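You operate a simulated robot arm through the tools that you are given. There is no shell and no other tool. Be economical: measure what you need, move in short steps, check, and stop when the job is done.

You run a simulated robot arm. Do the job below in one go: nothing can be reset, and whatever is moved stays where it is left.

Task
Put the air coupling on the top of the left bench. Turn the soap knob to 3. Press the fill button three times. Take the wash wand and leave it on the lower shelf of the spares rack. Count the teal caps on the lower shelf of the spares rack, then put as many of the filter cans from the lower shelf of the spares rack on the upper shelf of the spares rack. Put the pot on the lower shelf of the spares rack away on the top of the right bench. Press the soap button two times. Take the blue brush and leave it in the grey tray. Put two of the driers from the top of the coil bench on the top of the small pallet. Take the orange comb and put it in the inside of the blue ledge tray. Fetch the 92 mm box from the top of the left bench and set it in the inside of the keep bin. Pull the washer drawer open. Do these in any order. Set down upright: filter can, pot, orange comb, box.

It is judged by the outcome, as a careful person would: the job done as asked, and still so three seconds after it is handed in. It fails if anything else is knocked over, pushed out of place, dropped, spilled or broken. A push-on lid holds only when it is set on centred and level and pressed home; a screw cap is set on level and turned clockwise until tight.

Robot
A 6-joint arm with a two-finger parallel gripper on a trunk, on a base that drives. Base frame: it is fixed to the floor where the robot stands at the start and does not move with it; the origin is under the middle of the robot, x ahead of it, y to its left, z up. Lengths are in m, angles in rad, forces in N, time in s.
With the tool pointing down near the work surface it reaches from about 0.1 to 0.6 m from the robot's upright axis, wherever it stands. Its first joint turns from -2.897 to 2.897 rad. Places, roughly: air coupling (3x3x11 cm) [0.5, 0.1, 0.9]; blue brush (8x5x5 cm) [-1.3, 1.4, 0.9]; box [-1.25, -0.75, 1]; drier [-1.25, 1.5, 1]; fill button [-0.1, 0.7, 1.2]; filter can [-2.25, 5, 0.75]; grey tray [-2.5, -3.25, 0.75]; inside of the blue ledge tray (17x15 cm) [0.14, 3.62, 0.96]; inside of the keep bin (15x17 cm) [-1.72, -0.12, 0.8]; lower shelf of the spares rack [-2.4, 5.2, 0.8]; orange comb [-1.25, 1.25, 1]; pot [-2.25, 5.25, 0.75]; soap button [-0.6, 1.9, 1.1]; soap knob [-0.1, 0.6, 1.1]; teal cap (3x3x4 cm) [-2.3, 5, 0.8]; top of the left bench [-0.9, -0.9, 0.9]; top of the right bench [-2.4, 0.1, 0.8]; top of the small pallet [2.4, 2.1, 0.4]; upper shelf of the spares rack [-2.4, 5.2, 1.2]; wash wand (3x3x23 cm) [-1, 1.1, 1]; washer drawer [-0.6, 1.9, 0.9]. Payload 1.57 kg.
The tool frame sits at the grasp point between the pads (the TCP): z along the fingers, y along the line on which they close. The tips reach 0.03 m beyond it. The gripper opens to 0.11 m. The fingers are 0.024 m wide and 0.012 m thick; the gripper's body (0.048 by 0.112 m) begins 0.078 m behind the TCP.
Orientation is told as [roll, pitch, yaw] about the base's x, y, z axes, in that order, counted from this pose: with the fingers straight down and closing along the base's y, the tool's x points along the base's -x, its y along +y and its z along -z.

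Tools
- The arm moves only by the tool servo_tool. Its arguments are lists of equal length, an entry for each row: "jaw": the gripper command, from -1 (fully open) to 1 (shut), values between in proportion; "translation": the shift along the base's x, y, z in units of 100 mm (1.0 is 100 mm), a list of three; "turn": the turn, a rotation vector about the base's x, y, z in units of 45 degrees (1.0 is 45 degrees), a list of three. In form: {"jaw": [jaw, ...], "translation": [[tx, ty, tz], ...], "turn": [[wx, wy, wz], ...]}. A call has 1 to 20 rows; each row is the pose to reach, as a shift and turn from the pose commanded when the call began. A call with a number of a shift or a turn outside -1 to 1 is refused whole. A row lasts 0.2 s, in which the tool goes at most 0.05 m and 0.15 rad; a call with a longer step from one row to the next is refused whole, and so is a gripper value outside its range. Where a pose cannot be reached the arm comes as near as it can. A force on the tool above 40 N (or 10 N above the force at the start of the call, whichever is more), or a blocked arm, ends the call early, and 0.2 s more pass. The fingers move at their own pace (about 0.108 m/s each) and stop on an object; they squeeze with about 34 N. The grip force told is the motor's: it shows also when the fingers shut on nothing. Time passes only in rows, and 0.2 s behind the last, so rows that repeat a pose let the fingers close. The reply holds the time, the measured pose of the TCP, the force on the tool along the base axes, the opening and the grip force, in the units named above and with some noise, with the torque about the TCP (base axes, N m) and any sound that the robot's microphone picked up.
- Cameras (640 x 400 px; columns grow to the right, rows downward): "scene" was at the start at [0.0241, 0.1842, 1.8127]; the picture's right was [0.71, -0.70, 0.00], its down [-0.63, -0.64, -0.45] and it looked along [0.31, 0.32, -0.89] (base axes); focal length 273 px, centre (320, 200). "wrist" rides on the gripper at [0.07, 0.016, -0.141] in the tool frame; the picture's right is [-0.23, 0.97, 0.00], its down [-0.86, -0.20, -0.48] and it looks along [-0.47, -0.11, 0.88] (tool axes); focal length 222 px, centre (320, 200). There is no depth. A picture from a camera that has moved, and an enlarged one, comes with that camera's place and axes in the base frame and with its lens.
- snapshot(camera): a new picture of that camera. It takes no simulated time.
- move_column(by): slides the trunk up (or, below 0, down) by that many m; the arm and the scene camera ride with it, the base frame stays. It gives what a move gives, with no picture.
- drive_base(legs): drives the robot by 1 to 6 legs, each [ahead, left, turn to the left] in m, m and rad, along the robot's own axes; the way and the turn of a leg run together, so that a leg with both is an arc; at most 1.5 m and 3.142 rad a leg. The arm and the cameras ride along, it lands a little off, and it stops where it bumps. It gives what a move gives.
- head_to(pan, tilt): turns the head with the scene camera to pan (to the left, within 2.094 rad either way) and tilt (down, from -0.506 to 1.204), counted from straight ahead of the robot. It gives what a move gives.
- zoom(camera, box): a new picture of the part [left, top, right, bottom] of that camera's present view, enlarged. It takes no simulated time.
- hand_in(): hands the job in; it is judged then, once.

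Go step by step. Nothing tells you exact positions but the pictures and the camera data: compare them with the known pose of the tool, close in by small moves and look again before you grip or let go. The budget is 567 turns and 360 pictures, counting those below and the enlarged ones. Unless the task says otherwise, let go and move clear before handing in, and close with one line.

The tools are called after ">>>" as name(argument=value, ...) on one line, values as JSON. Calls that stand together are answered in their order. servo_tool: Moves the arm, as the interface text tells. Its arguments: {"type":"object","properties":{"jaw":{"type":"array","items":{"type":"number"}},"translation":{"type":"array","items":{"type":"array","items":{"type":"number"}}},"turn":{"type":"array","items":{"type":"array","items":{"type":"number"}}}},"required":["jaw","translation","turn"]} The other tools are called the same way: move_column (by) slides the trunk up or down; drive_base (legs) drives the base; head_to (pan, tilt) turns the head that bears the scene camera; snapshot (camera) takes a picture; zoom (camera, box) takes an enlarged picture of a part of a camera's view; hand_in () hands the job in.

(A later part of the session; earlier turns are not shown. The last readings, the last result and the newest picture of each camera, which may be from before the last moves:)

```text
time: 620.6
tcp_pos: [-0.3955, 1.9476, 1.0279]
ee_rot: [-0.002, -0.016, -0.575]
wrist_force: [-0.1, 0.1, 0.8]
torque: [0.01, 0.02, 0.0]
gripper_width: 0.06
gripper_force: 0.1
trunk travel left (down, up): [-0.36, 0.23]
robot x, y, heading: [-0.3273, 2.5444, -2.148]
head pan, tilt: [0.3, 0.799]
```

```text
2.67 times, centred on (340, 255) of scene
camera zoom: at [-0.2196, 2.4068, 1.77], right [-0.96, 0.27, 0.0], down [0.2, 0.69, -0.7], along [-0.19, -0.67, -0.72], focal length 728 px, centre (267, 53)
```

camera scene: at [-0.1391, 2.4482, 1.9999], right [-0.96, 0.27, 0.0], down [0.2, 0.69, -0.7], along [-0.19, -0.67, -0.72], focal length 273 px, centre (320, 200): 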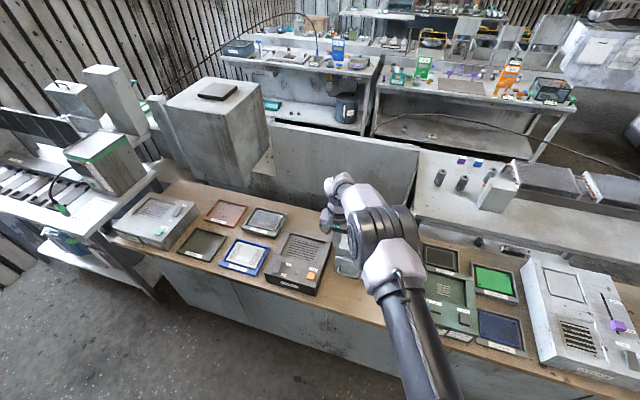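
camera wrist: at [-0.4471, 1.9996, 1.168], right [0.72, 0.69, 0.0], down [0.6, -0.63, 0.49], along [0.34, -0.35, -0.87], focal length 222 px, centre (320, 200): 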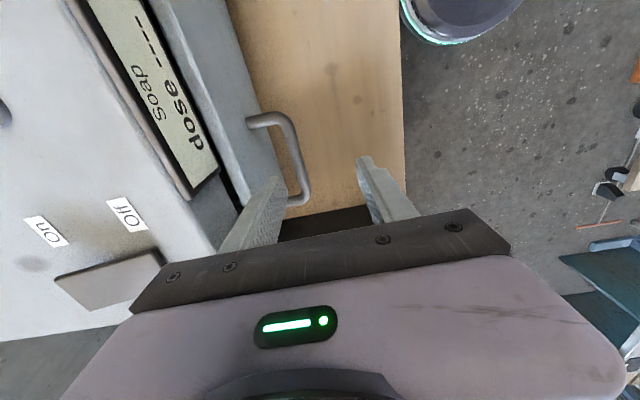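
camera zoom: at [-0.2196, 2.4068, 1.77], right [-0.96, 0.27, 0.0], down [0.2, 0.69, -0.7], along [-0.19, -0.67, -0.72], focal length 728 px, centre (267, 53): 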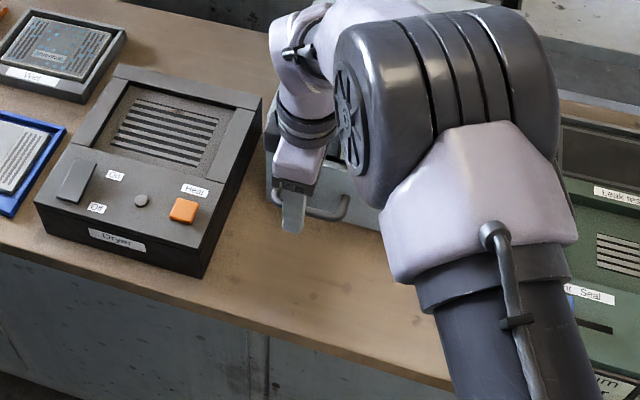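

The inner finger is lined up behind the bar. I lower 70 mm.

>>> servo_tool(jaw=[-0.09, -0.09, -0.09, -0.09, -0.09], translation=[[0, 0, -0.15], [0, 0, -0.3], [0, 0, -0.45], [0, 0, -0.6], [0, 0, -0.7]], turn=[[0, 0, 0], [0, 0, 0], [0, 0, 0], [0, 0, 0], [0, 0, 0]])

>>> snapshot(camera="wrist")

```text
time: 621.8
tcp_pos: [-0.3941, 1.9455, 0.9584]
ee_rot: [-0.002, -0.016, -0.576]
wrist_force: [0.0, 0.0, -0.2]
torque: [0.04, -0.04, 0.0]
gripper_width: 0.0598
gripper_force: 0.0
trunk travel left (down, up): [-0.36, 0.23]
robot x, y, heading: [-0.3264, 2.5412, -2.149]
head pan, tilt: [0.3, 0.799]
```

```text
114 pictures are left
camera wrist: at [-0.4465, 1.9992, 1.0987], right [0.72, 0.69, 0.0], down [0.6, -0.63, 0.49], along [0.34, -0.35, -0.87], focal length 222 px, centre (320, 200)
```

wrist: 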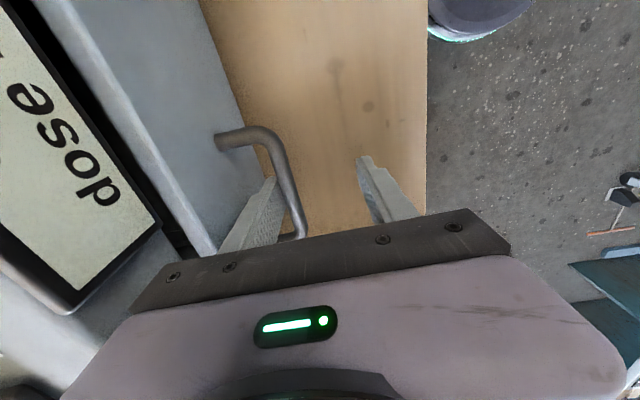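

I pull outward in steps.

>>> servo_tool(jaw=[-0.09, -0.09, -0.09, -0.09, -0.09, -0.09], translation=[[0.08, 0.13, 0], [0.16, 0.26, 0], [0.25, 0.39, 0], [0.34, 0.52, 0], [0.42, 0.66, 0], [0.5, 0.78, 0]], turn=[[0, 0, 0], [0, 0, 0], [0, 0, 0], [0, 0, 0], [0, 0, 0], [0, 0, 0]])

>>> snapshot(camera="wrist")

>>> snapshot(camera="scene")

```text
time: 623.2
tcp_pos: [-0.3452, 2.0236, 0.9578]
ee_rot: [-0.002, -0.016, -0.576]
wrist_force: [-0.1, -0.5, -0.1]
torque: [-0.03, -0.02, 0.0]
gripper_width: 0.0607
gripper_force: 0.8
trunk travel left (down, up): [-0.36, 0.23]
robot x, y, heading: [-0.3257, 2.5422, -2.15]
head pan, tilt: [0.3, 0.799]
```

```text
113 pictures are left
camera wrist: at [-0.3967, 2.0772, 1.0982], right [0.72, 0.69, 0.0], down [0.6, -0.63, 0.49], along [0.34, -0.35, -0.87], focal length 222 px, centre (320, 200)
```

wrist: 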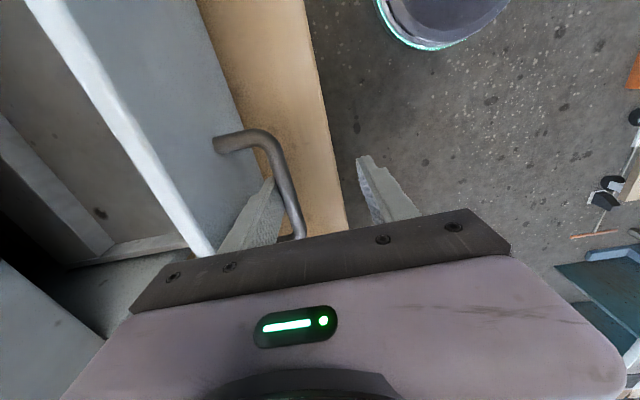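

```text
112 pictures are left
camera scene: at [-0.2195, 2.4068, 1.7699], right [-0.96, 0.27, 0.0], down [0.2, 0.69, -0.7], along [-0.19, -0.67, -0.72], focal length 273 px, centre (320, 200)
```

scene: 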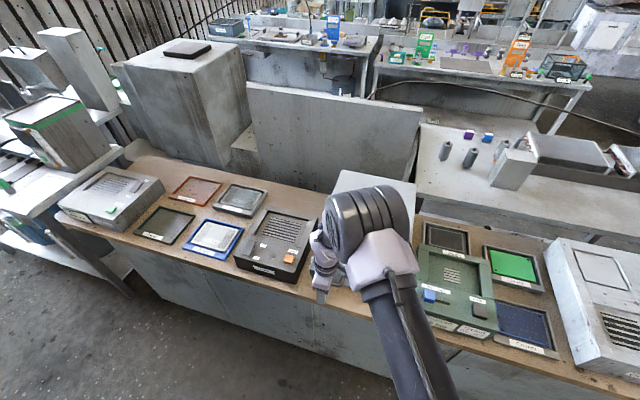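

The drawer is opening. I keep pulling until it stops.

>>> servo_tool(jaw=[-0.09, -0.09, -0.09, -0.09, -0.09, -0.09], translation=[[0.08, 0.13, 0], [0.16, 0.26, 0], [0.25, 0.39, 0], [0.34, 0.52, 0], [0.42, 0.66, 0], [0.5, 0.78, 0]], turn=[[0, 0, 0], [0, 0, 0], [0, 0, 0], [0, 0, 0], [0, 0, 0], [0, 0, 0]])

>>> snapshot(camera="wrist")

```text
time: 624.6
tcp_pos: [-0.294, 2.1039, 0.9581]
ee_rot: [-0.001, -0.016, -0.575]
wrist_force: [-0.8, -0.3, 0.9]
torque: [-0.01, 0.0, -0.03]
gripper_width: 0.0608
gripper_force: 0.3
trunk travel left (down, up): [-0.36, 0.23]
robot x, y, heading: [-0.3269, 2.5446, -2.152]
head pan, tilt: [0.3, 0.799]
```

```text
111 pictures are left
camera wrist: at [-0.347, 2.1557, 1.0981], right [0.72, 0.69, 0.0], down [0.6, -0.63, 0.49], along [0.34, -0.35, -0.87], focal length 222 px, centre (320, 200)
```

wrist: 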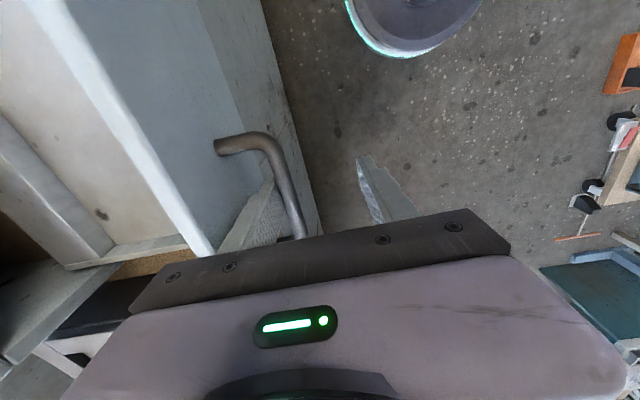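

>>> servo_tool(jaw=[-0.09, -0.09, -0.09, -0.09, -0.09], translation=[[0.06, 0.1, 0], [0.12, 0.2, 0], [0.19, 0.29, 0], [0.25, 0.39, 0], [0.32, 0.49, 0]], turn=[[0, 0, 0], [0, 0, 0], [0, 0, 0], [0, 0, 0], [0, 0, 0]])

>>> snapshot(camera="wrist")

>>> snapshot(camera="scene")

```text
time: 625.4
tcp_pos: [-0.2818, 2.1205, 0.9581]
ee_rot: [-0.008, -0.026, -0.577]
wrist_force: [-24.6, -25.2, -5.2]
torque: [-0.26, -0.3, -0.45]
gripper_width: 0.0903
gripper_force: 17.6
trunk travel left (down, up): [-0.36, 0.23]
robot x, y, heading: [-0.3271, 2.5417, -2.15]
head pan, tilt: [0.3, 0.799]
stopped in row 4: the force on the tool passed its limit at 44 N (the readings are from after the stop); the commanded pose is now the measured one
```

```text
110 pictures are left
camera wrist: at [-0.3352, 2.1751, 1.0974], right [0.72, 0.69, 0.0], down [0.6, -0.62, 0.5], along [0.34, -0.37, -0.86], focal length 222 px, centre (320, 200)
```

wrist: 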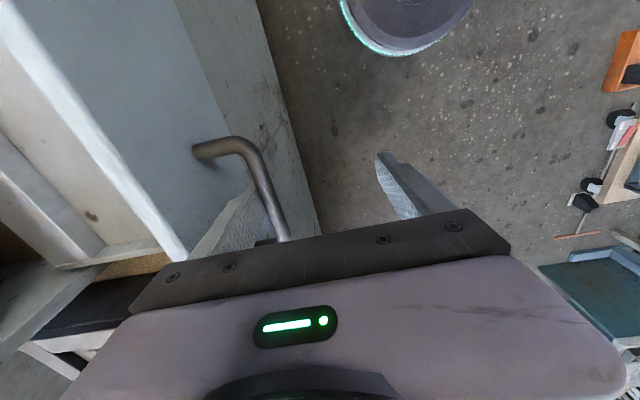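

```text
109 pictures are left
camera scene: at [-0.2252, 2.4007, 1.7696], right [-0.96, 0.28, 0.0], down [0.2, 0.69, -0.69], along [-0.19, -0.67, -0.72], focal length 273 px, centre (320, 200)
```

scene: 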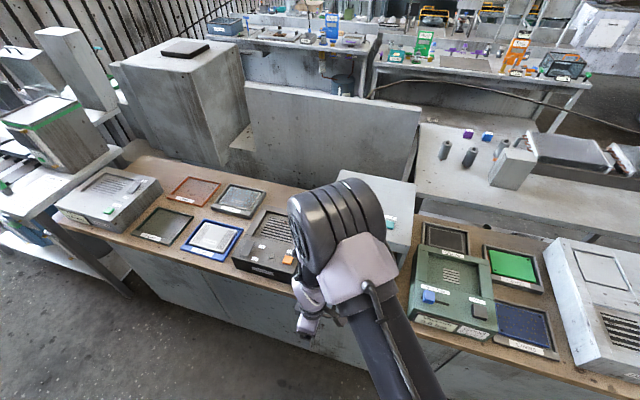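

The drawer is at its stop. I ease off slightly and lift the finger out.

>>> servo_tool(jaw=[-0.3, -0.3, -0.3], translation=[[-0.05, -0.08, 0], [-0.08, -0.13, 0], [-0.08, -0.13, 0]], turn=[[0, 0, 0], [0, 0, 0], [0, 0, 0]])

>>> servo_tool(jaw=[-0.3, -0.3, -0.3], translation=[[0, 0, 0.3], [0, 0, 0.6], [0, 0, 0.95]], turn=[[0, 0, 0], [0, 0, 0], [0, 0, 0]])

>>> move_column(by=0.23)

>>> snapshot(camera="wrist")

```text
time: 626.2
tcp_pos: [-0.2883, 2.1133, 0.9584]
ee_rot: [-0.006, -0.021, -0.578]
wrist_force: [-2.1, -1.1, -1.7]
torque: [0.01, 0.02, -0.08]
gripper_width: 0.0743
gripper_force: 1.1
trunk travel left (down, up): [-0.36, 0.23]
robot x, y, heading: [-0.3251, 2.5446, -2.152]
head pan, tilt: [0.3, 0.799]
```

```text
time: 627.0
tcp_pos: [-0.2862, 2.114, 1.0544]
ee_rot: [-0.005, -0.023, -0.577]
wrist_force: [-0.8, 0.9, -0.7]
torque: [-0.01, -0.02, 0.01]
gripper_width: 0.0716
gripper_force: 0.1
trunk travel left (down, up): [-0.36, 0.23]
robot x, y, heading: [-0.3251, 2.5436, -2.147]
head pan, tilt: [0.3, 0.799]
```

```text
time: 629.5
tcp_pos: [-0.2853, 2.1126, 1.2837]
ee_rot: [-0.008, -0.022, -0.578]
wrist_force: [0.4, -0.2, -0.6]
torque: [0.01, 0.0, 0.01]
gripper_width: 0.0713
gripper_force: 0.0
trunk travel left (down, up): [-0.59, 0.0]
robot x, y, heading: [-0.3257, 2.5439, -2.152]
head pan, tilt: [0.3, 0.799]
```

```text
108 pictures are left
camera wrist: at [-0.3382, 2.1664, 1.4236], right [0.72, 0.69, 0.0], down [0.6, -0.63, 0.5], along [0.34, -0.36, -0.87], focal length 222 px, centre (320, 200)
```

wrist: 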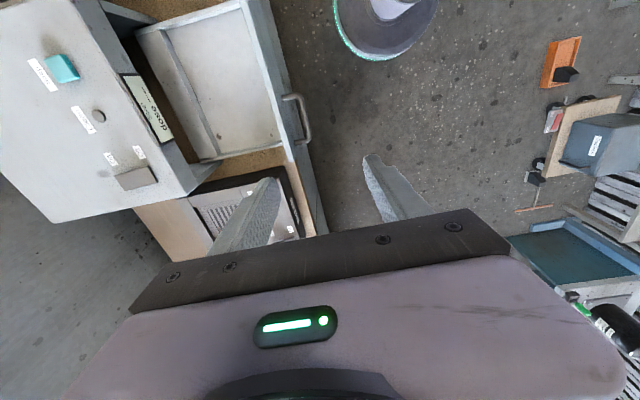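

The drawer is fully open. Last task: two driers to the small pallet. I yaw the tool back and drive round to the front of the coil bench.

>>> servo_tool(jaw=[-0.3, -0.3, -0.3, -0.3, -0.3, -0.3], translation=[[0, 0, 0], [0, 0, 0], [0, 0, 0], [0, 0, 0], [0, 0, 0], [0, 0, 0]], turn=[[0, 0, -0.18], [0, 0, -0.36], [0, 0, -0.54], [0, 0, -0.72], [0, 0, -0.9], [0, 0, -1.0]])

>>> servo_tool(jaw=[-0.3, -0.3, -0.3, -0.3, -0.3, -0.3], translation=[[0, 0, 0], [0, 0, 0], [0, 0, 0], [0, 0, 0], [0, 0, 0], [0, 0, 0]], turn=[[0, 0, -0.18], [0, 0, -0.36], [0, 0, -0.54], [0, 0, -0.72], [0, 0, -0.9], [0, 0, -1.0]])

>>> drive_base(legs=[[0, -1.4, 0], [0, -0.23, 0], [1.09, -0.05, 0]])

```text
time: 630.9
tcp_pos: [-0.287, 2.112, 1.2837]
ee_rot: [-0.007, -0.022, -1.364]
wrist_force: [-0.2, 0.2, 0.7]
torque: [-0.02, 0.02, 0.03]
gripper_width: 0.0715
gripper_force: 0.0
trunk travel left (down, up): [-0.59, 0.0]
robot x, y, heading: [-0.3247, 2.5426, -2.148]
head pan, tilt: [0.3, 0.799]
```

```text
time: 632.3
tcp_pos: [-0.2871, 2.1125, 1.2833]
ee_rot: [-0.008, -0.02, -2.151]
wrist_force: [-0.3, 0.5, -0.1]
torque: [0.02, -0.01, 0.0]
gripper_width: 0.0717
gripper_force: 0.0
trunk travel left (down, up): [-0.59, 0.0]
robot x, y, heading: [-0.3294, 2.5452, -2.146]
head pan, tilt: [0.3, 0.799]
```

```text
time: 645.8
tcp_pos: [-2.291, 2.1263, 1.2845]
ee_rot: [-0.007, -0.02, -2.155]
wrist_force: [0.5, 0.1, 0.0]
torque: [0.0, -0.01, -0.04]
gripper_width: 0.0714
gripper_force: 0.0
trunk travel left (down, up): [-0.59, 0.0]
robot x, y, heading: [-2.3293, 2.5601, -2.154]
head pan, tilt: [0.3, 0.799]
```

>>> drive_base(legs=[[0.607, 0, 0], [0.668, 0.44, 0], [0, 0, 1.57], [0, 0, 1.57], [0, -1.1, 0]])

>>> snapshot(camera="wrist")

>>> head_to(pan=0.4, tilt=0.8)

>>> snapshot(camera="scene")

```text
time: 666.0
tcp_pos: [-1.7927, 1.1045, 1.2836]
ee_rot: [-0.006, -0.021, 1.022]
wrist_force: [0.0, 0.4, 0.6]
torque: [-0.01, 0.0, 0.01]
gripper_width: 0.0713
gripper_force: 0.0
trunk travel left (down, up): [-0.59, 0.0]
robot x, y, heading: [-1.7381, 0.6759, 1.02]
head pan, tilt: [0.3, 0.799]
```

```text
107 pictures are left
camera wrist: at [-1.846, 1.0514, 1.4235], right [-0.71, 0.7, 0.0], down [0.61, 0.62, 0.5], along [0.35, 0.35, -0.87], focal length 222 px, centre (320, 200)
```

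wrist: 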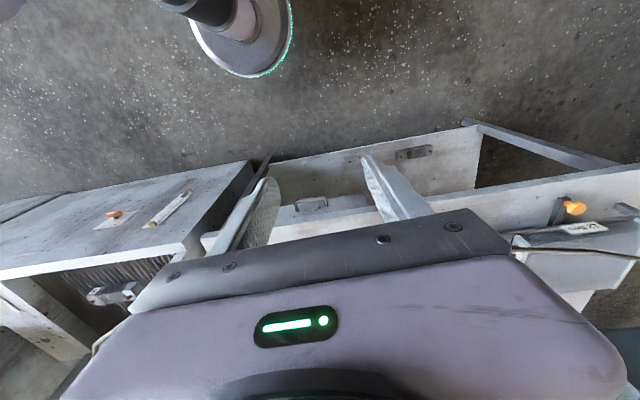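

```text
time: 666.7
tcp_pos: [-1.7921, 1.1048, 1.2844]
ee_rot: [-0.008, -0.02, 1.024]
wrist_force: [-0.8, 0.2, -0.7]
torque: [-0.03, 0.02, 0.0]
gripper_width: 0.0715
gripper_force: 0.0
trunk travel left (down, up): [-0.59, 0.0]
robot x, y, heading: [-1.7418, 0.6735, 1.02]
head pan, tilt: [0.4, 0.799]
```

```text
106 pictures are left
camera scene: at [-1.8571, 0.8094, 1.9999], right [0.99, -0.15, 0.0], down [-0.11, -0.71, -0.7], along [0.1, 0.69, -0.72], focal length 273 px, centre (320, 200)
```

scene: 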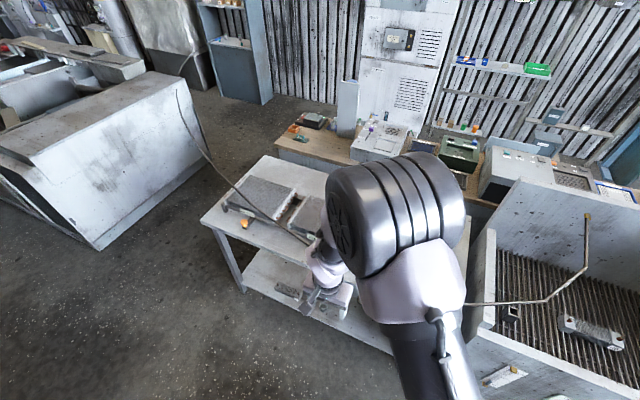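

I pitch the tool back to 45° and extend it to the working pose used before.

>>> servo_tool(jaw=[-0.3, -0.3, -0.3, -0.3, -0.3, -0.3], translation=[[0.09, 0.14, -0.02], [0.17, 0.28, -0.05], [0.26, 0.42, -0.08], [0.35, 0.57, -0.1], [0.44, 0.71, -0.12], [0.52, 0.85, -0.15]], turn=[[0.14, -0.09, 0], [0.28, -0.17, 0], [0.43, -0.26, 0], [0.57, -0.35, 0], [0.71, -0.44, 0], [0.85, -0.52, 0]])

>>> servo_tool(jaw=[-0.3, -0.3, -0.3], translation=[[0.18, 0.28, -0.15], [0.35, 0.57, -0.3], [0.52, 0.85, -0.5]], turn=[[0, 0, 0], [0, 0, 0], [0, 0, 0]])

>>> servo_tool(jaw=[-0.3, -0.3, -0.3], translation=[[0.18, 0.28, -0.15], [0.35, 0.57, -0.3], [0.52, 0.85, -0.5]], turn=[[0, 0, 0], [0, 0, 0], [0, 0, 0]])

>>> drive_base(legs=[[0, -0.4, 0]])

>>> snapshot(camera="wrist")

```text
time: 668.1
tcp_pos: [-1.7408, 1.19, 1.2693]
ee_rot: [-0.009, -0.803, 1.022]
wrist_force: [-0.4, -0.5, 0.3]
torque: [-0.02, 0.02, 0.0]
gripper_width: 0.0715
gripper_force: 0.1
out of reach, approached as far as the arm can: row 2, 3
trunk travel left (down, up): [-0.59, 0.0]
robot x, y, heading: [-1.7416, 0.6746, 1.015]
head pan, tilt: [0.4, 0.799]
```

```text
time: 668.9
tcp_pos: [-1.6884, 1.2756, 1.2184]
ee_rot: [-0.008, -0.804, 1.023]
wrist_force: [0.0, 0.0, 0.7]
torque: [0.01, 0.02, 0.01]
gripper_width: 0.0716
gripper_force: 0.2
trunk travel left (down, up): [-0.59, 0.0]
robot x, y, heading: [-1.7421, 0.6736, 1.021]
head pan, tilt: [0.4, 0.799]
```

```text
time: 669.7
tcp_pos: [-1.6358, 1.3605, 1.1682]
ee_rot: [-0.009, -0.804, 1.023]
wrist_force: [0.7, -0.5, -0.1]
torque: [-0.01, 0.02, -0.02]
gripper_width: 0.0715
gripper_force: 0.0
trunk travel left (down, up): [-0.59, 0.0]
robot x, y, heading: [-1.7394, 0.6727, 1.021]
head pan, tilt: [0.4, 0.799]
```

```text
time: 672.1
tcp_pos: [-1.2973, 1.1524, 1.1696]
ee_rot: [-0.009, -0.803, 1.023]
wrist_force: [0.1, -0.3, -1.3]
torque: [0.02, -0.02, -0.02]
gripper_width: 0.0715
gripper_force: 0.1
trunk travel left (down, up): [-0.59, 0.0]
robot x, y, heading: [-1.3974, 0.4693, 1.018]
head pan, tilt: [0.4, 0.799]
```

```text
105 pictures are left
camera wrist: at [-1.3905, 1.0322, 1.2166], right [-0.75, 0.65, 0.16], down [0.3, 0.11, 0.95], along [0.6, 0.76, -0.27], focal length 222 px, centre (320, 200)
```

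wrist: 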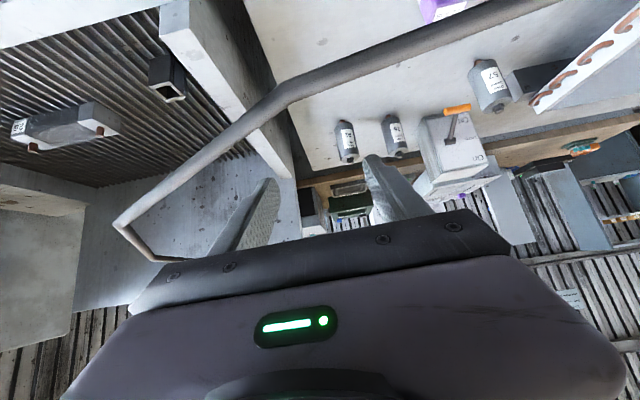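

>>> drive_base(legs=[[0.25, 0.043, 0]])

>>> move_column(by=-0.12)

>>> snapshot(camera="wrist")

```text
time: 674.0
tcp_pos: [-1.2018, 1.3866, 1.1677]
ee_rot: [-0.01, -0.804, 1.023]
wrist_force: [-0.1, 0.0, 0.4]
torque: [-0.01, 0.0, 0.02]
gripper_width: 0.0715
gripper_force: 0.1
trunk travel left (down, up): [-0.59, 0.0]
robot x, y, heading: [-1.3014, 0.7044, 1.019]
head pan, tilt: [0.4, 0.799]
```

```text
time: 675.5
tcp_pos: [-1.2005, 1.3864, 1.0498]
ee_rot: [-0.009, -0.802, 1.024]
wrist_force: [-0.4, -0.2, 0.3]
torque: [0.02, -0.01, -0.01]
gripper_width: 0.0712
gripper_force: 0.0
trunk travel left (down, up): [-0.47, 0.12]
robot x, y, heading: [-1.3057, 0.6986, 1.024]
head pan, tilt: [0.4, 0.799]
```

```text
104 pictures are left
camera wrist: at [-1.2952, 1.2681, 1.0967], right [-0.75, 0.65, 0.16], down [0.3, 0.11, 0.95], along [0.6, 0.75, -0.27], focal length 222 px, centre (320, 200)
```

wrist: 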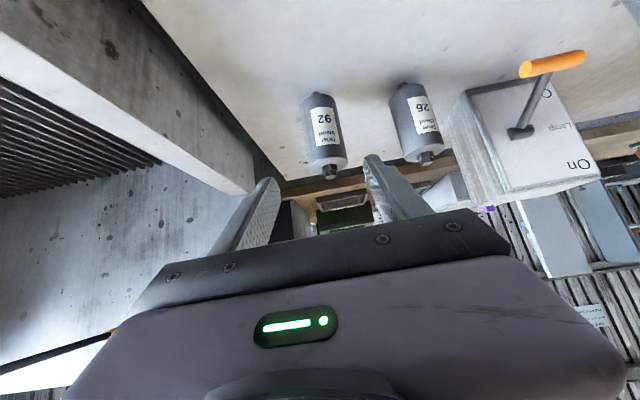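

>>> drive_base(legs=[[0.113, 0.005, 0]])

>>> servo_tool(jaw=[-0.3, -0.3, -0.3, -0.3], translation=[[0, 0, -0.3], [0, 0, -0.6], [0, 0, -0.9], [0, 0, -1.0]], turn=[[0, 0, 0], [0, 0, 0], [0, 0, 0], [0, 0, 0]])

>>> snapshot(camera="wrist")

```text
time: 676.7
tcp_pos: [-1.1473, 1.4852, 1.0502]
ee_rot: [-0.01, -0.803, 1.019]
wrist_force: [-0.2, -1.0, 0.3]
torque: [-0.03, -0.03, 0.01]
gripper_width: 0.0715
gripper_force: 0.0
trunk travel left (down, up): [-0.47, 0.12]
robot x, y, heading: [-1.2522, 0.8011, 1.024]
head pan, tilt: [0.4, 0.799]
```

```text
time: 677.7
tcp_pos: [-1.1477, 1.4842, 0.9489]
ee_rot: [-0.008, -0.802, 1.02]
wrist_force: [0.5, -0.9, 0.0]
torque: [-0.02, -0.01, 0.02]
gripper_width: 0.0716
gripper_force: 0.2
trunk travel left (down, up): [-0.47, 0.12]
robot x, y, heading: [-1.2538, 0.7948, 1.027]
head pan, tilt: [0.4, 0.799]
```

```text
103 pictures are left
camera wrist: at [-1.2411, 1.3644, 0.9965], right [-0.75, 0.65, 0.16], down [0.3, 0.11, 0.95], along [0.6, 0.75, -0.27], focal length 222 px, centre (320, 200)
```

wrist: 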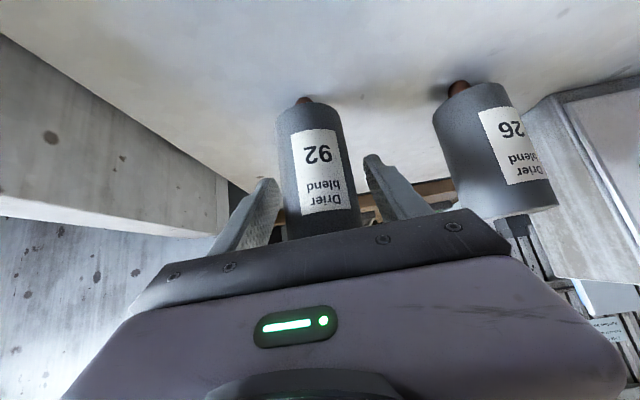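

>>> servo_tool(jaw=[-0.1, 0.1, 0.4, 0.8, 1, 1], translation=[[0, 0, -0.08], [0, 0, -0.08], [0, 0, -0.08], [0, 0, -0.08], [0, 0, -0.08], [0, 0, -0.08]], turn=[[0, 0, 0], [0, 0, 0], [0, 0, 0], [0, 0, 0], [0, 0, 0], [0, 0, 0]])

>>> servo_tool(jaw=[1, 1, 1], translation=[[0, 0, 0.3], [0, 0, 0.6], [0, 0, 0.95]], turn=[[0, 0, 0], [0, 0, 0], [0, 0, 0]])

>>> move_column(by=0.12)

>>> snapshot(camera="wrist")

```text
time: 679.1
tcp_pos: [-1.1475, 1.4848, 0.9402]
ee_rot: [-0.009, -0.804, 1.021]
wrist_force: [-0.3, 1.7, 1.4]
torque: [0.1, 0.09, -0.04]
gripper_width: 0.0462
gripper_force: 34.1
trunk travel left (down, up): [-0.47, 0.12]
robot x, y, heading: [-1.2533, 0.7965, 1.026]
head pan, tilt: [0.4, 0.799]
```

```text
time: 679.9
tcp_pos: [-1.1479, 1.4836, 1.0354]
ee_rot: [-0.008, -0.803, 1.022]
wrist_force: [0.3, -0.2, -2.8]
torque: [0.04, -0.05, 0.03]
gripper_width: 0.0465
gripper_force: 34.2
trunk travel left (down, up): [-0.47, 0.12]
robot x, y, heading: [-1.2528, 0.799, 1.019]
head pan, tilt: [0.4, 0.799]
```

```text
time: 681.4
tcp_pos: [-1.1476, 1.4836, 1.1548]
ee_rot: [-0.009, -0.803, 1.022]
wrist_force: [-0.1, -0.3, -3.2]
torque: [0.06, 0.01, -0.02]
gripper_width: 0.0463
gripper_force: 33.8
trunk travel left (down, up): [-0.59, 0.0]
robot x, y, heading: [-1.2531, 0.7989, 1.016]
head pan, tilt: [0.4, 0.799]
```

```text
102 pictures are left
camera wrist: at [-1.2415, 1.3651, 1.2028], right [-0.75, 0.65, 0.16], down [0.3, 0.11, 0.95], along [0.6, 0.75, -0.27], focal length 222 px, centre (320, 200)
```

wrist: 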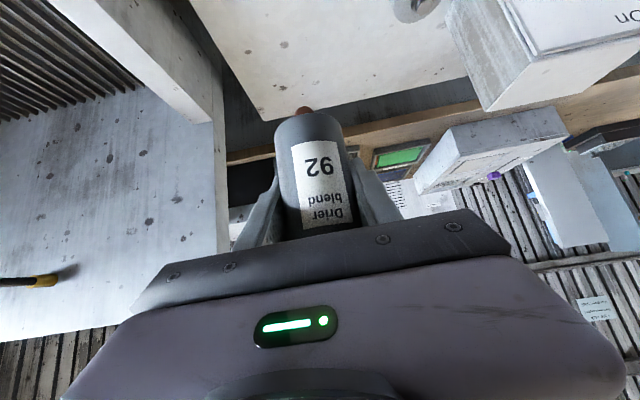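

The first drier is held. I drive round to the back aisle again.

>>> drive_base(legs=[[-0.35, 0, 0], [0.04, 1.45, 0], [0.68, 0.43, 0], [0.565, -0.04, 0], [0.718, 0.054, 0], [0.389, -0.289, 0]])

>>> head_to(pan=-1.4, tilt=0.4)

>>> snapshot(camera="scene")

```text
time: 703.1
tcp_pos: [-1.4526, 4.0497, 1.1542]
ee_rot: [-0.008, -0.803, 1.022]
wrist_force: [-0.2, 0.5, -3.4]
torque: [0.04, 0.02, 0.02]
gripper_width: 0.0462
gripper_force: 33.7
trunk travel left (down, up): [-0.59, 0.0]
robot x, y, heading: [-1.5556, 3.3604, 1.021]
head pan, tilt: [0.4, 0.799]
```

```text
time: 704.9
tcp_pos: [-1.4534, 4.0499, 1.1549]
ee_rot: [-0.009, -0.802, 1.023]
wrist_force: [-0.1, 0.1, -2.7]
torque: [0.05, -0.02, 0.0]
gripper_width: 0.0462
gripper_force: 33.4
trunk travel left (down, up): [-0.59, 0.0]
robot x, y, heading: [-1.5572, 3.3625, 1.017]
head pan, tilt: [-1.4, 0.4]
```

```text
101 pictures are left
camera scene: at [-1.5998, 3.3849, 2.035], right [-0.37, -0.93, 0.0], down [-0.36, 0.14, -0.92], along [0.86, -0.34, -0.39], focal length 273 px, centre (320, 200)
```

scene: 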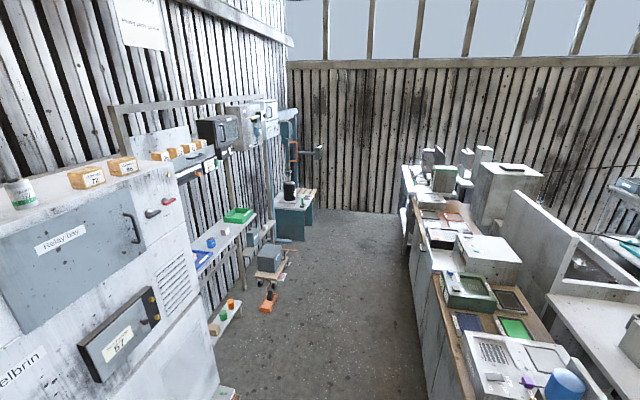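

>>> drive_base(legs=[[-0.1, 0, 0], [0, -1.4, 0], [0, -1.4, 0], [0, -0.5, 0]])

>>> head_to(pan=-0.7, tilt=0.6)

>>> snapshot(camera="scene")

```text
time: 721.8
tcp_pos: [1.3146, 2.2196, 1.1554]
ee_rot: [-0.008, -0.803, 1.014]
wrist_force: [0.1, 0.3, -2.5]
torque: [0.01, -0.05, -0.01]
gripper_width: 0.046
gripper_force: 34.2
trunk travel left (down, up): [-0.59, 0.0]
robot x, y, heading: [1.2041, 1.5343, 1.01]
head pan, tilt: [-1.4, 0.4]
```

```text
time: 722.9
tcp_pos: [1.3142, 2.2185, 1.1546]
ee_rot: [-0.009, -0.804, 1.014]
wrist_force: [-0.1, 0.1, -3.6]
torque: [0.03, 0.0, 0.02]
gripper_width: 0.0464
gripper_force: 34.2
trunk travel left (down, up): [-0.59, 0.0]
robot x, y, heading: [1.2044, 1.5352, 1.012]
head pan, tilt: [-0.7, 0.6]
```

```text
100 pictures are left
camera scene: at [1.1607, 1.6177, 2.0168], right [0.31, -0.95, 0.0], down [-0.54, -0.17, -0.83], along [0.79, 0.25, -0.56], focal length 273 px, centre (320, 200)
```

scene: 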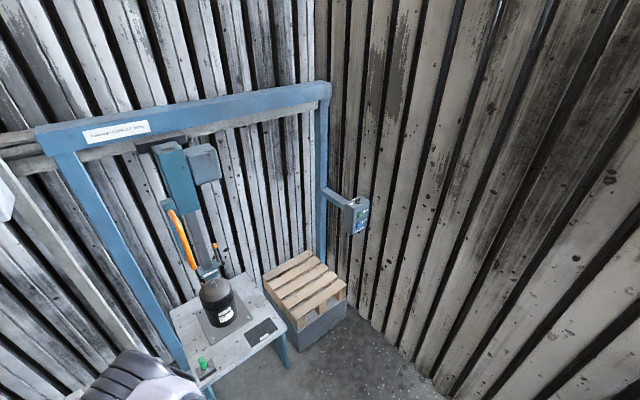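

>>> zoom(camera="scene", box=[230, 230, 370, 360])

```text
3.08 times, centred on (300, 295) of scene
camera zoom: at [1.1607, 1.6177, 2.0168], right [0.31, -0.95, 0.0], down [-0.54, -0.17, -0.83], along [0.79, 0.25, -0.56], focal length 840 px, centre (382, -92)
```

zoom: 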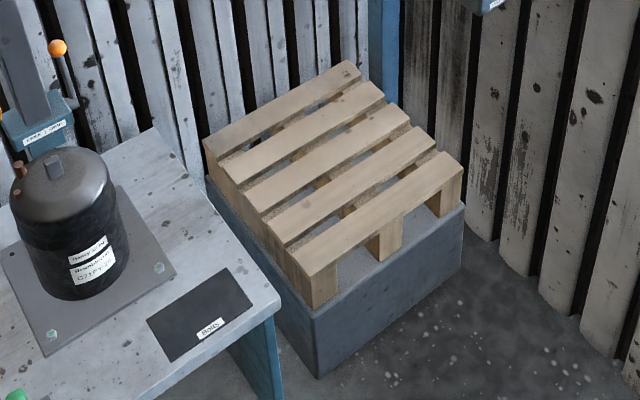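

The pallet's slatted top is about z 0.42, centred near (2.39, 2.12). I approach at a slanted heading to stay clear of the wall and the press table.

>>> drive_base(legs=[[-0.08, 0, 0], [0, 0, -0.512], [0.3, -0.2, 0]])

>>> head_to(pan=0.1, tilt=0.8)

>>> snapshot(camera="scene")

>>> snapshot(camera="wrist")

```text
time: 727.3
tcp_pos: [1.9531, 1.9779, 1.1554]
ee_rot: [-0.007, -0.802, 0.5]
wrist_force: [0.5, 0.7, -2.9]
torque: [0.04, -0.04, -0.06]
gripper_width: 0.0463
gripper_force: 34.5
trunk travel left (down, up): [-0.59, 0.0]
robot x, y, heading: [1.5206, 1.4355, 0.495]
head pan, tilt: [-0.7, 0.6]
```

```text
time: 728.4
tcp_pos: [1.9527, 1.9774, 1.1552]
ee_rot: [-0.009, -0.804, 0.5]
wrist_force: [0.1, 0.2, -2.8]
torque: [0.03, -0.01, 0.02]
gripper_width: 0.0461
gripper_force: 34.0
trunk travel left (down, up): [-0.59, 0.0]
robot x, y, heading: [1.52, 1.433, 0.494]
head pan, tilt: [0.099, 0.799]
```

```text
98 pictures are left
camera scene: at [1.5043, 1.593, 1.9999], right [0.56, -0.83, 0.0], down [-0.59, -0.4, -0.7], along [0.58, 0.39, -0.72], focal length 273 px, centre (320, 200)
```

scene: 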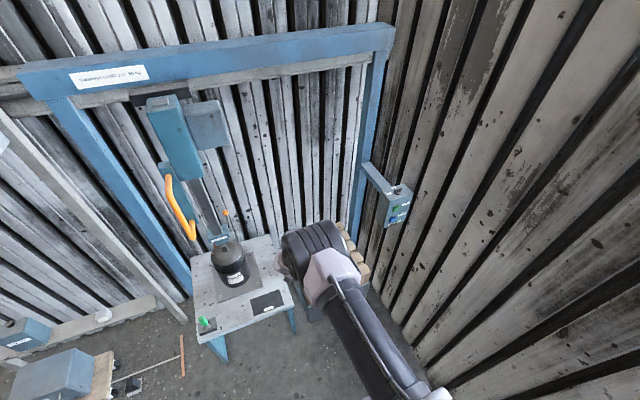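

```text
97 pictures are left
camera wrist: at [1.8124, 1.9211, 1.203], right [-0.32, 0.93, 0.16], down [0.31, -0.05, 0.95], along [0.89, 0.36, -0.27], focal length 222 px, centre (320, 200)
```

wrist: 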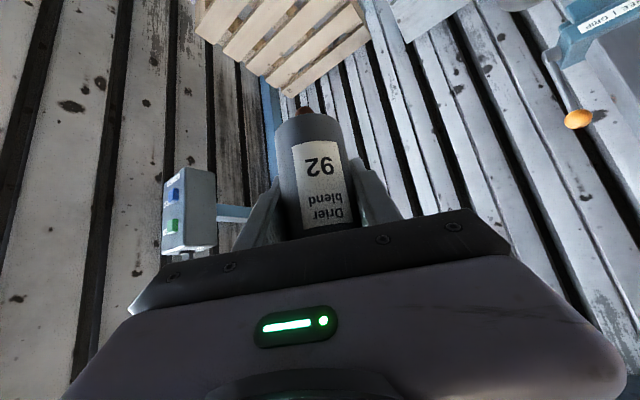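

>>> drive_base(legs=[[0.39, 0.0, 0]])

>>> move_column(by=-0.35)

>>> snapshot(camera="scene")

>>> snapshot(camera="wrist")

```text
time: 730.9
tcp_pos: [2.2942, 2.1657, 1.1548]
ee_rot: [-0.01, -0.804, 0.502]
wrist_force: [0.2, -0.2, -3.1]
torque: [0.06, -0.05, -0.02]
gripper_width: 0.0462
gripper_force: 34.0
trunk travel left (down, up): [-0.59, 0.0]
robot x, y, heading: [1.8706, 1.6202, 0.498]
head pan, tilt: [0.099, 0.799]
```

```text
time: 734.3
tcp_pos: [2.2953, 2.1663, 0.8043]
ee_rot: [-0.008, -0.803, 0.503]
wrist_force: [-0.1, -0.4, -3.0]
torque: [-0.01, -0.06, -0.01]
gripper_width: 0.0462
gripper_force: 33.9
trunk travel left (down, up): [-0.24, 0.35]
robot x, y, heading: [1.8637, 1.622, 0.495]
head pan, tilt: [0.099, 0.799]
```

```text
96 pictures are left
camera scene: at [1.847, 1.78, 1.6499], right [0.56, -0.83, 0.0], down [-0.59, -0.4, -0.7], along [0.58, 0.39, -0.72], focal length 273 px, centre (320, 200)
```

scene: 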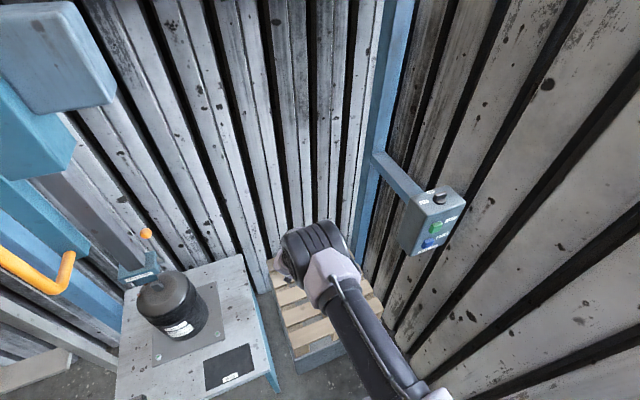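

```text
95 pictures are left
camera wrist: at [2.1547, 2.1085, 0.8531], right [-0.33, 0.93, 0.16], down [0.31, -0.05, 0.95], along [0.89, 0.36, -0.27], focal length 222 px, centre (320, 200)
```

wrist: 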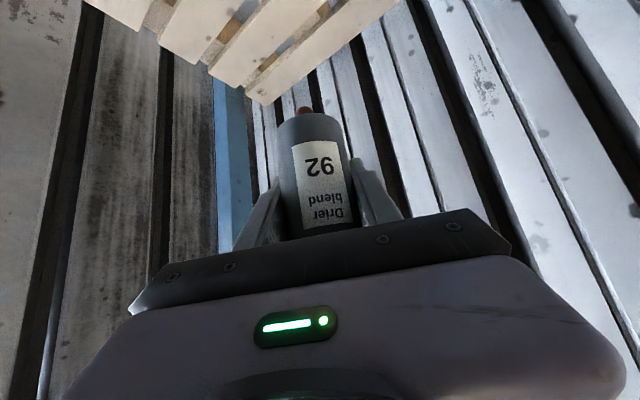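

>>> move_column(by=-0.2)

>>> snapshot(camera="wrist")

>>> zoom(camera="scene", box=[220, 180, 440, 340])

```text
time: 736.4
tcp_pos: [2.2948, 2.1662, 0.6055]
ee_rot: [-0.009, -0.803, 0.502]
wrist_force: [-0.5, 0.0, -3.7]
torque: [0.0, -0.03, -0.01]
gripper_width: 0.0464
gripper_force: 34.2
trunk travel left (down, up): [-0.04, 0.55]
robot x, y, heading: [1.8615, 1.6203, 0.501]
head pan, tilt: [0.099, 0.799]
```

```text
94 pictures are left
camera wrist: at [2.1547, 2.1085, 0.6532], right [-0.33, 0.93, 0.16], down [0.31, -0.05, 0.95], along [0.89, 0.36, -0.27], focal length 222 px, centre (320, 200)
```

wrist: 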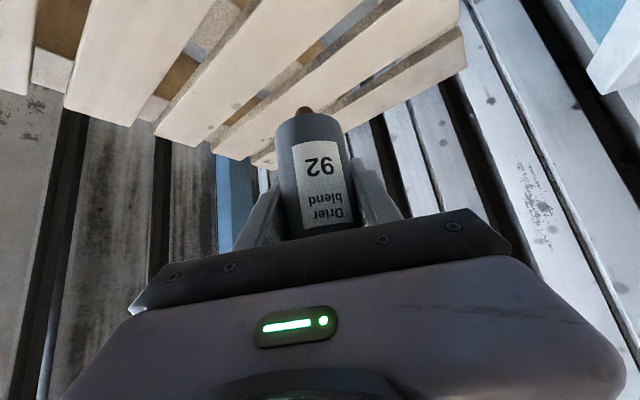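

```text
2.50 times, centred on (330, 260) of scene
camera zoom: at [1.8469, 1.78, 1.45], right [0.56, -0.83, 0.0], down [-0.59, -0.4, -0.7], along [0.58, 0.39, -0.72], focal length 682 px, centre (295, 50)
```

zoom: 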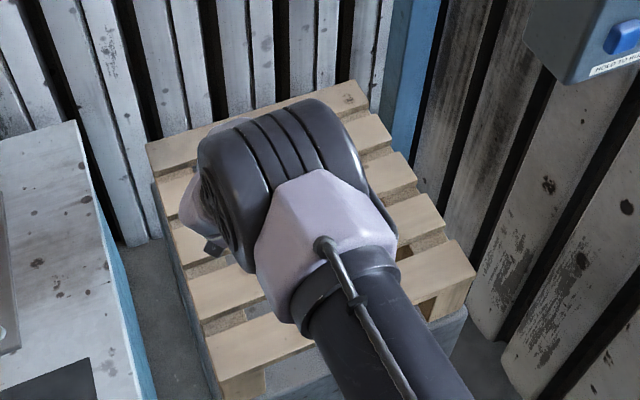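

The drop point is near a board's edge, so I shift 2 cm toward the board centre and lower.

>>> move_column(by=-0.04)

>>> servo_tool(jaw=[1, 1, 1], translation=[[0.05, 0.08, -0.15], [0.11, 0.17, -0.3], [0.11, 0.17, -0.45]], turn=[[0, 0, 0], [0, 0, 0], [0, 0, 0]])

>>> snapshot(camera="wrist")

```text
time: 737.3
tcp_pos: [2.2964, 2.1659, 0.5652]
ee_rot: [-0.009, -0.804, 0.503]
wrist_force: [-0.2, 0.7, -2.9]
torque: [0.01, -0.02, -0.05]
gripper_width: 0.0463
gripper_force: 34.0
trunk travel left (down, up): [0.0, 0.59]
robot x, y, heading: [1.8646, 1.6232, 0.497]
head pan, tilt: [0.099, 0.799]
```

```text
time: 738.1
tcp_pos: [2.3065, 2.1838, 0.52]
ee_rot: [-0.007, -0.802, 0.506]
wrist_force: [-0.1, 0.7, -3.6]
torque: [0.03, -0.05, 0.0]
gripper_width: 0.0464
gripper_force: 33.9
trunk travel left (down, up): [0.0, 0.59]
robot x, y, heading: [1.8663, 1.6218, 0.499]
head pan, tilt: [0.099, 0.799]
```

```text
92 pictures are left
camera wrist: at [2.1654, 2.1262, 0.5681], right [-0.33, 0.93, 0.16], down [0.31, -0.05, 0.95], along [0.89, 0.36, -0.27], focal length 222 px, centre (320, 200)
```

wrist: 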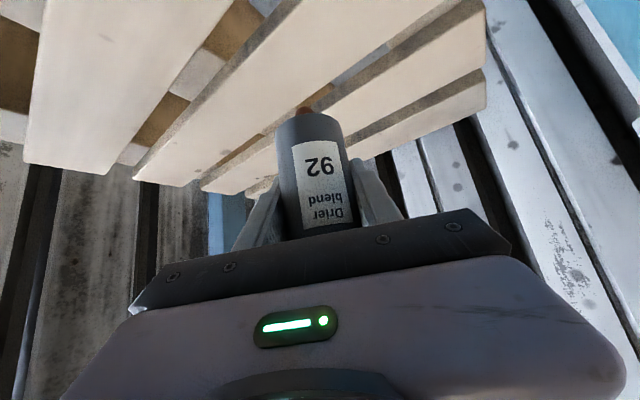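

>>> servo_tool(jaw=[1, 1, 1, 1, 1, 1, 1, 1, 1, 1, 1, 1, 1, 1, 1, 1], translation=[[-0.03, -0.05, -0.05], [-0.06, -0.09, -0.1], [-0.06, -0.09, -0.14], [-0.06, -0.09, -0.18], [-0.06, -0.09, -0.22], [-0.06, -0.09, -0.26], [-0.06, -0.09, -0.29], [-0.06, -0.09, -0.32], [-0.06, -0.09, -0.35], [-0.06, -0.09, -0.38], [-0.06, -0.09, -0.41], [-0.06, -0.09, -0.44], [-0.06, -0.09, -0.47], [-0.06, -0.09, -0.5], [-0.06, -0.09, -0.53], [-0.06, -0.09, -0.56]], turn=[[0, 0, 0], [0, 0, 0], [0, 0, 0], [0, 0, 0], [0, 0, 0], [0, 0, 0], [0, 0, 0], [0, 0, 0], [0, 0, 0], [0, 0, 0], [0, 0, 0], [0, 0, 0], [0, 0, 0], [0, 0, 0], [0, 0, 0], [0, 0, 0]])

>>> snapshot(camera="wrist")

```text
time: 741.5
tcp_pos: [2.3005, 2.1735, 0.4669]
ee_rot: [-0.007, -0.807, 0.5]
wrist_force: [-2.3, -5.5, 16.7]
torque: [-0.4, 0.36, 0.03]
gripper_width: 0.0464
gripper_force: 33.5
trunk travel left (down, up): [0.0, 0.59]
robot x, y, heading: [1.8639, 1.6227, 0.493]
head pan, tilt: [0.099, 0.799]
```

```text
91 pictures are left
camera wrist: at [2.1597, 2.1166, 0.5143], right [-0.33, 0.93, 0.16], down [0.31, -0.05, 0.95], along [0.89, 0.36, -0.27], focal length 222 px, centre (320, 200)
```

wrist: 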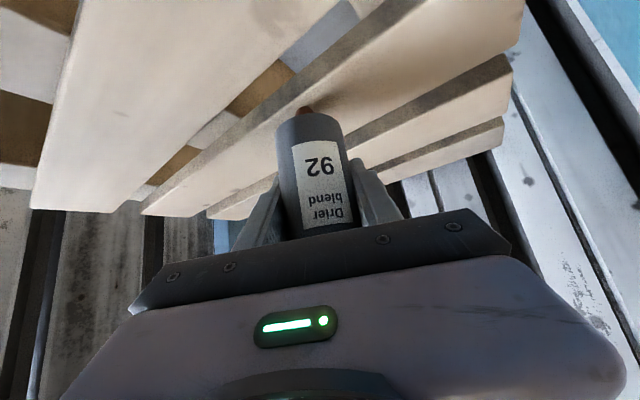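

I zoom to check that the stub rests well on the board.

>>> zoom(camera="wrist", box=[200, 40, 420, 180])

```text
2.86 times, centred on (310, 110) of wrist
camera zoom: at [2.1597, 2.1166, 0.5143], right [-0.33, 0.93, 0.16], down [0.31, -0.05, 0.95], along [0.89, 0.36, -0.27], focal length 635 px, centre (349, 457)
```

zoom: 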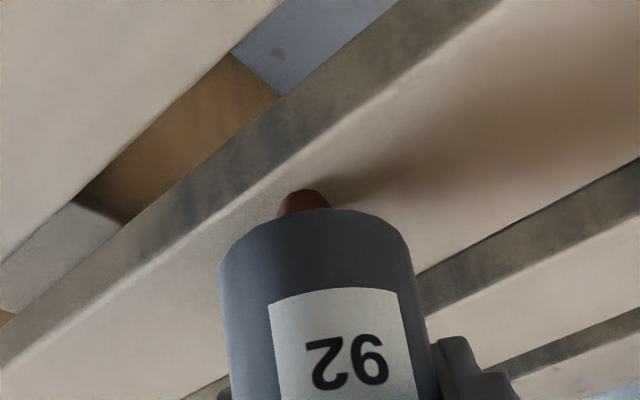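

The stub is only about 1 cm from the board's edge; I lift, shift 2 cm inward and set it down again.

>>> servo_tool(jaw=[1, 1, 1, 1, 1, 1, 1, 1, 1, 1], translation=[[0, 0, 0.15], [0.06, 0.1, 0.15], [0.13, 0.2, 0.15], [0.13, 0.2, 0.1], [0.13, 0.2, 0.07], [0.13, 0.2, 0.05], [0.13, 0.2, 0.03], [0.13, 0.2, 0.015], [0.13, 0.2, 0.0], [0.13, 0.2, -0.01]], turn=[[0, 0, 0], [0, 0, 0], [0, 0, 0], [0, 0, 0], [0, 0, 0], [0, 0, 0], [0, 0, 0], [0, 0, 0], [0, 0, 0], [0, 0, 0]])

>>> zoom(camera="wrist", box=[200, 40, 420, 180])

```text
time: 743.7
tcp_pos: [2.3145, 2.1951, 0.4677]
ee_rot: [-0.005, -0.807, 0.502]
wrist_force: [-3.5, -5.4, 26.0]
torque: [-0.44, 0.59, 0.02]
gripper_width: 0.0465
gripper_force: 33.9
trunk travel left (down, up): [0.0, 0.59]
robot x, y, heading: [1.8642, 1.6263, 0.499]
head pan, tilt: [0.099, 0.799]
```

```text
2.86 times, centred on (310, 110) of wrist
camera zoom: at [2.1726, 2.1365, 0.5142], right [-0.33, 0.93, 0.16], down [0.31, -0.06, 0.95], along [0.89, 0.36, -0.27], focal length 635 px, centre (349, 457)
```

zoom: 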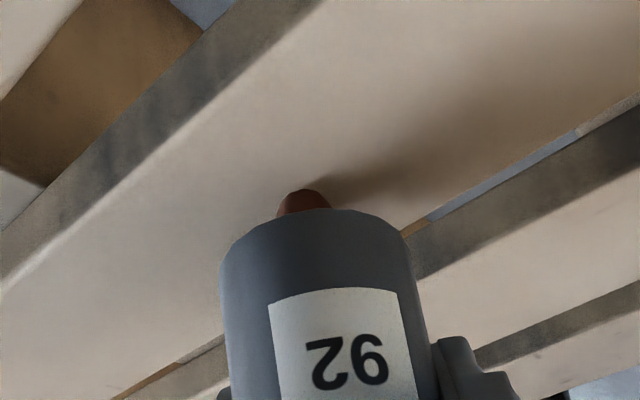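

Now it's mid-board. I ease the pressure and open gently.

>>> servo_tool(jaw=[1, 0.6, 0.1, -0.1, -0.2, -0.2], translation=[[0, 0, 0.02], [0, 0, 0.02], [0, 0, 0.02], [0, 0, 0.02], [0, 0, 0.02], [0, 0, 0.02]], turn=[[0, 0, 0], [0, 0, 0], [0, 0, 0], [0, 0, 0], [0, 0, 0], [0, 0, 0]])

>>> snapshot(camera="wrist")

```text
time: 745.1
tcp_pos: [2.3128, 2.193, 0.4654]
ee_rot: [-0.008, -0.802, 0.504]
wrist_force: [-1.2, 0.5, 0.5]
torque: [0.0, 0.0, 0.01]
gripper_width: 0.0658
gripper_force: 0.1
trunk travel left (down, up): [0.0, 0.59]
robot x, y, heading: [1.864, 1.6254, 0.496]
head pan, tilt: [0.099, 0.799]
```

```text
88 pictures are left
camera wrist: at [2.1724, 2.1363, 0.5133], right [-0.33, 0.93, 0.16], down [0.31, -0.05, 0.95], along [0.89, 0.36, -0.27], focal length 222 px, centre (320, 200)
```

wrist: 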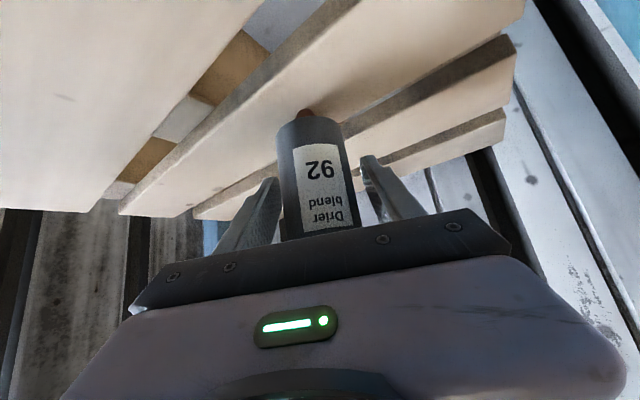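

It stands. I raise the trunk straight up and check.

>>> move_column(by=0.3)

>>> drive_base(legs=[[-0.15, 0, 0]])

>>> snapshot(camera="wrist")

>>> move_column(by=0.29)

```text
time: 748.1
tcp_pos: [2.3139, 2.1933, 0.7663]
ee_rot: [-0.008, -0.803, 0.503]
wrist_force: [-0.3, -0.1, -0.9]
torque: [-0.01, -0.03, 0.03]
gripper_width: 0.0661
gripper_force: 0.0
trunk travel left (down, up): [-0.3, 0.29]
robot x, y, heading: [1.8607, 1.6227, 0.504]
head pan, tilt: [0.099, 0.799]
```

```text
time: 749.4
tcp_pos: [2.1806, 2.1219, 0.7647]
ee_rot: [-0.008, -0.804, 0.505]
wrist_force: [0.1, -0.7, 0.0]
torque: [-0.02, 0.04, -0.01]
gripper_width: 0.0659
gripper_force: 0.1
trunk travel left (down, up): [-0.3, 0.29]
robot x, y, heading: [1.7301, 1.5492, 0.502]
head pan, tilt: [0.099, 0.799]
```

```text
87 pictures are left
camera wrist: at [2.0404, 2.0644, 0.8138], right [-0.33, 0.93, 0.16], down [0.31, -0.05, 0.95], along [0.89, 0.36, -0.27], focal length 222 px, centre (320, 200)
```

wrist: 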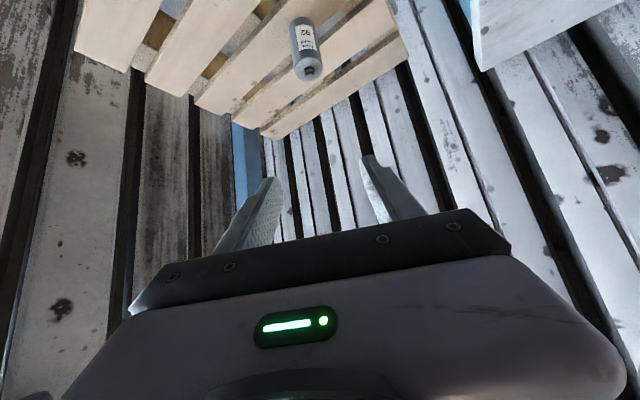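

```text
time: 752.4
tcp_pos: [2.1818, 2.1219, 1.0548]
ee_rot: [-0.009, -0.803, 0.505]
wrist_force: [0.2, 0.2, -0.1]
torque: [0.02, 0.02, 0.0]
gripper_width: 0.0662
gripper_force: 0.0
trunk travel left (down, up): [-0.59, 0.0]
robot x, y, heading: [1.7319, 1.5485, 0.498]
head pan, tilt: [0.099, 0.799]
```

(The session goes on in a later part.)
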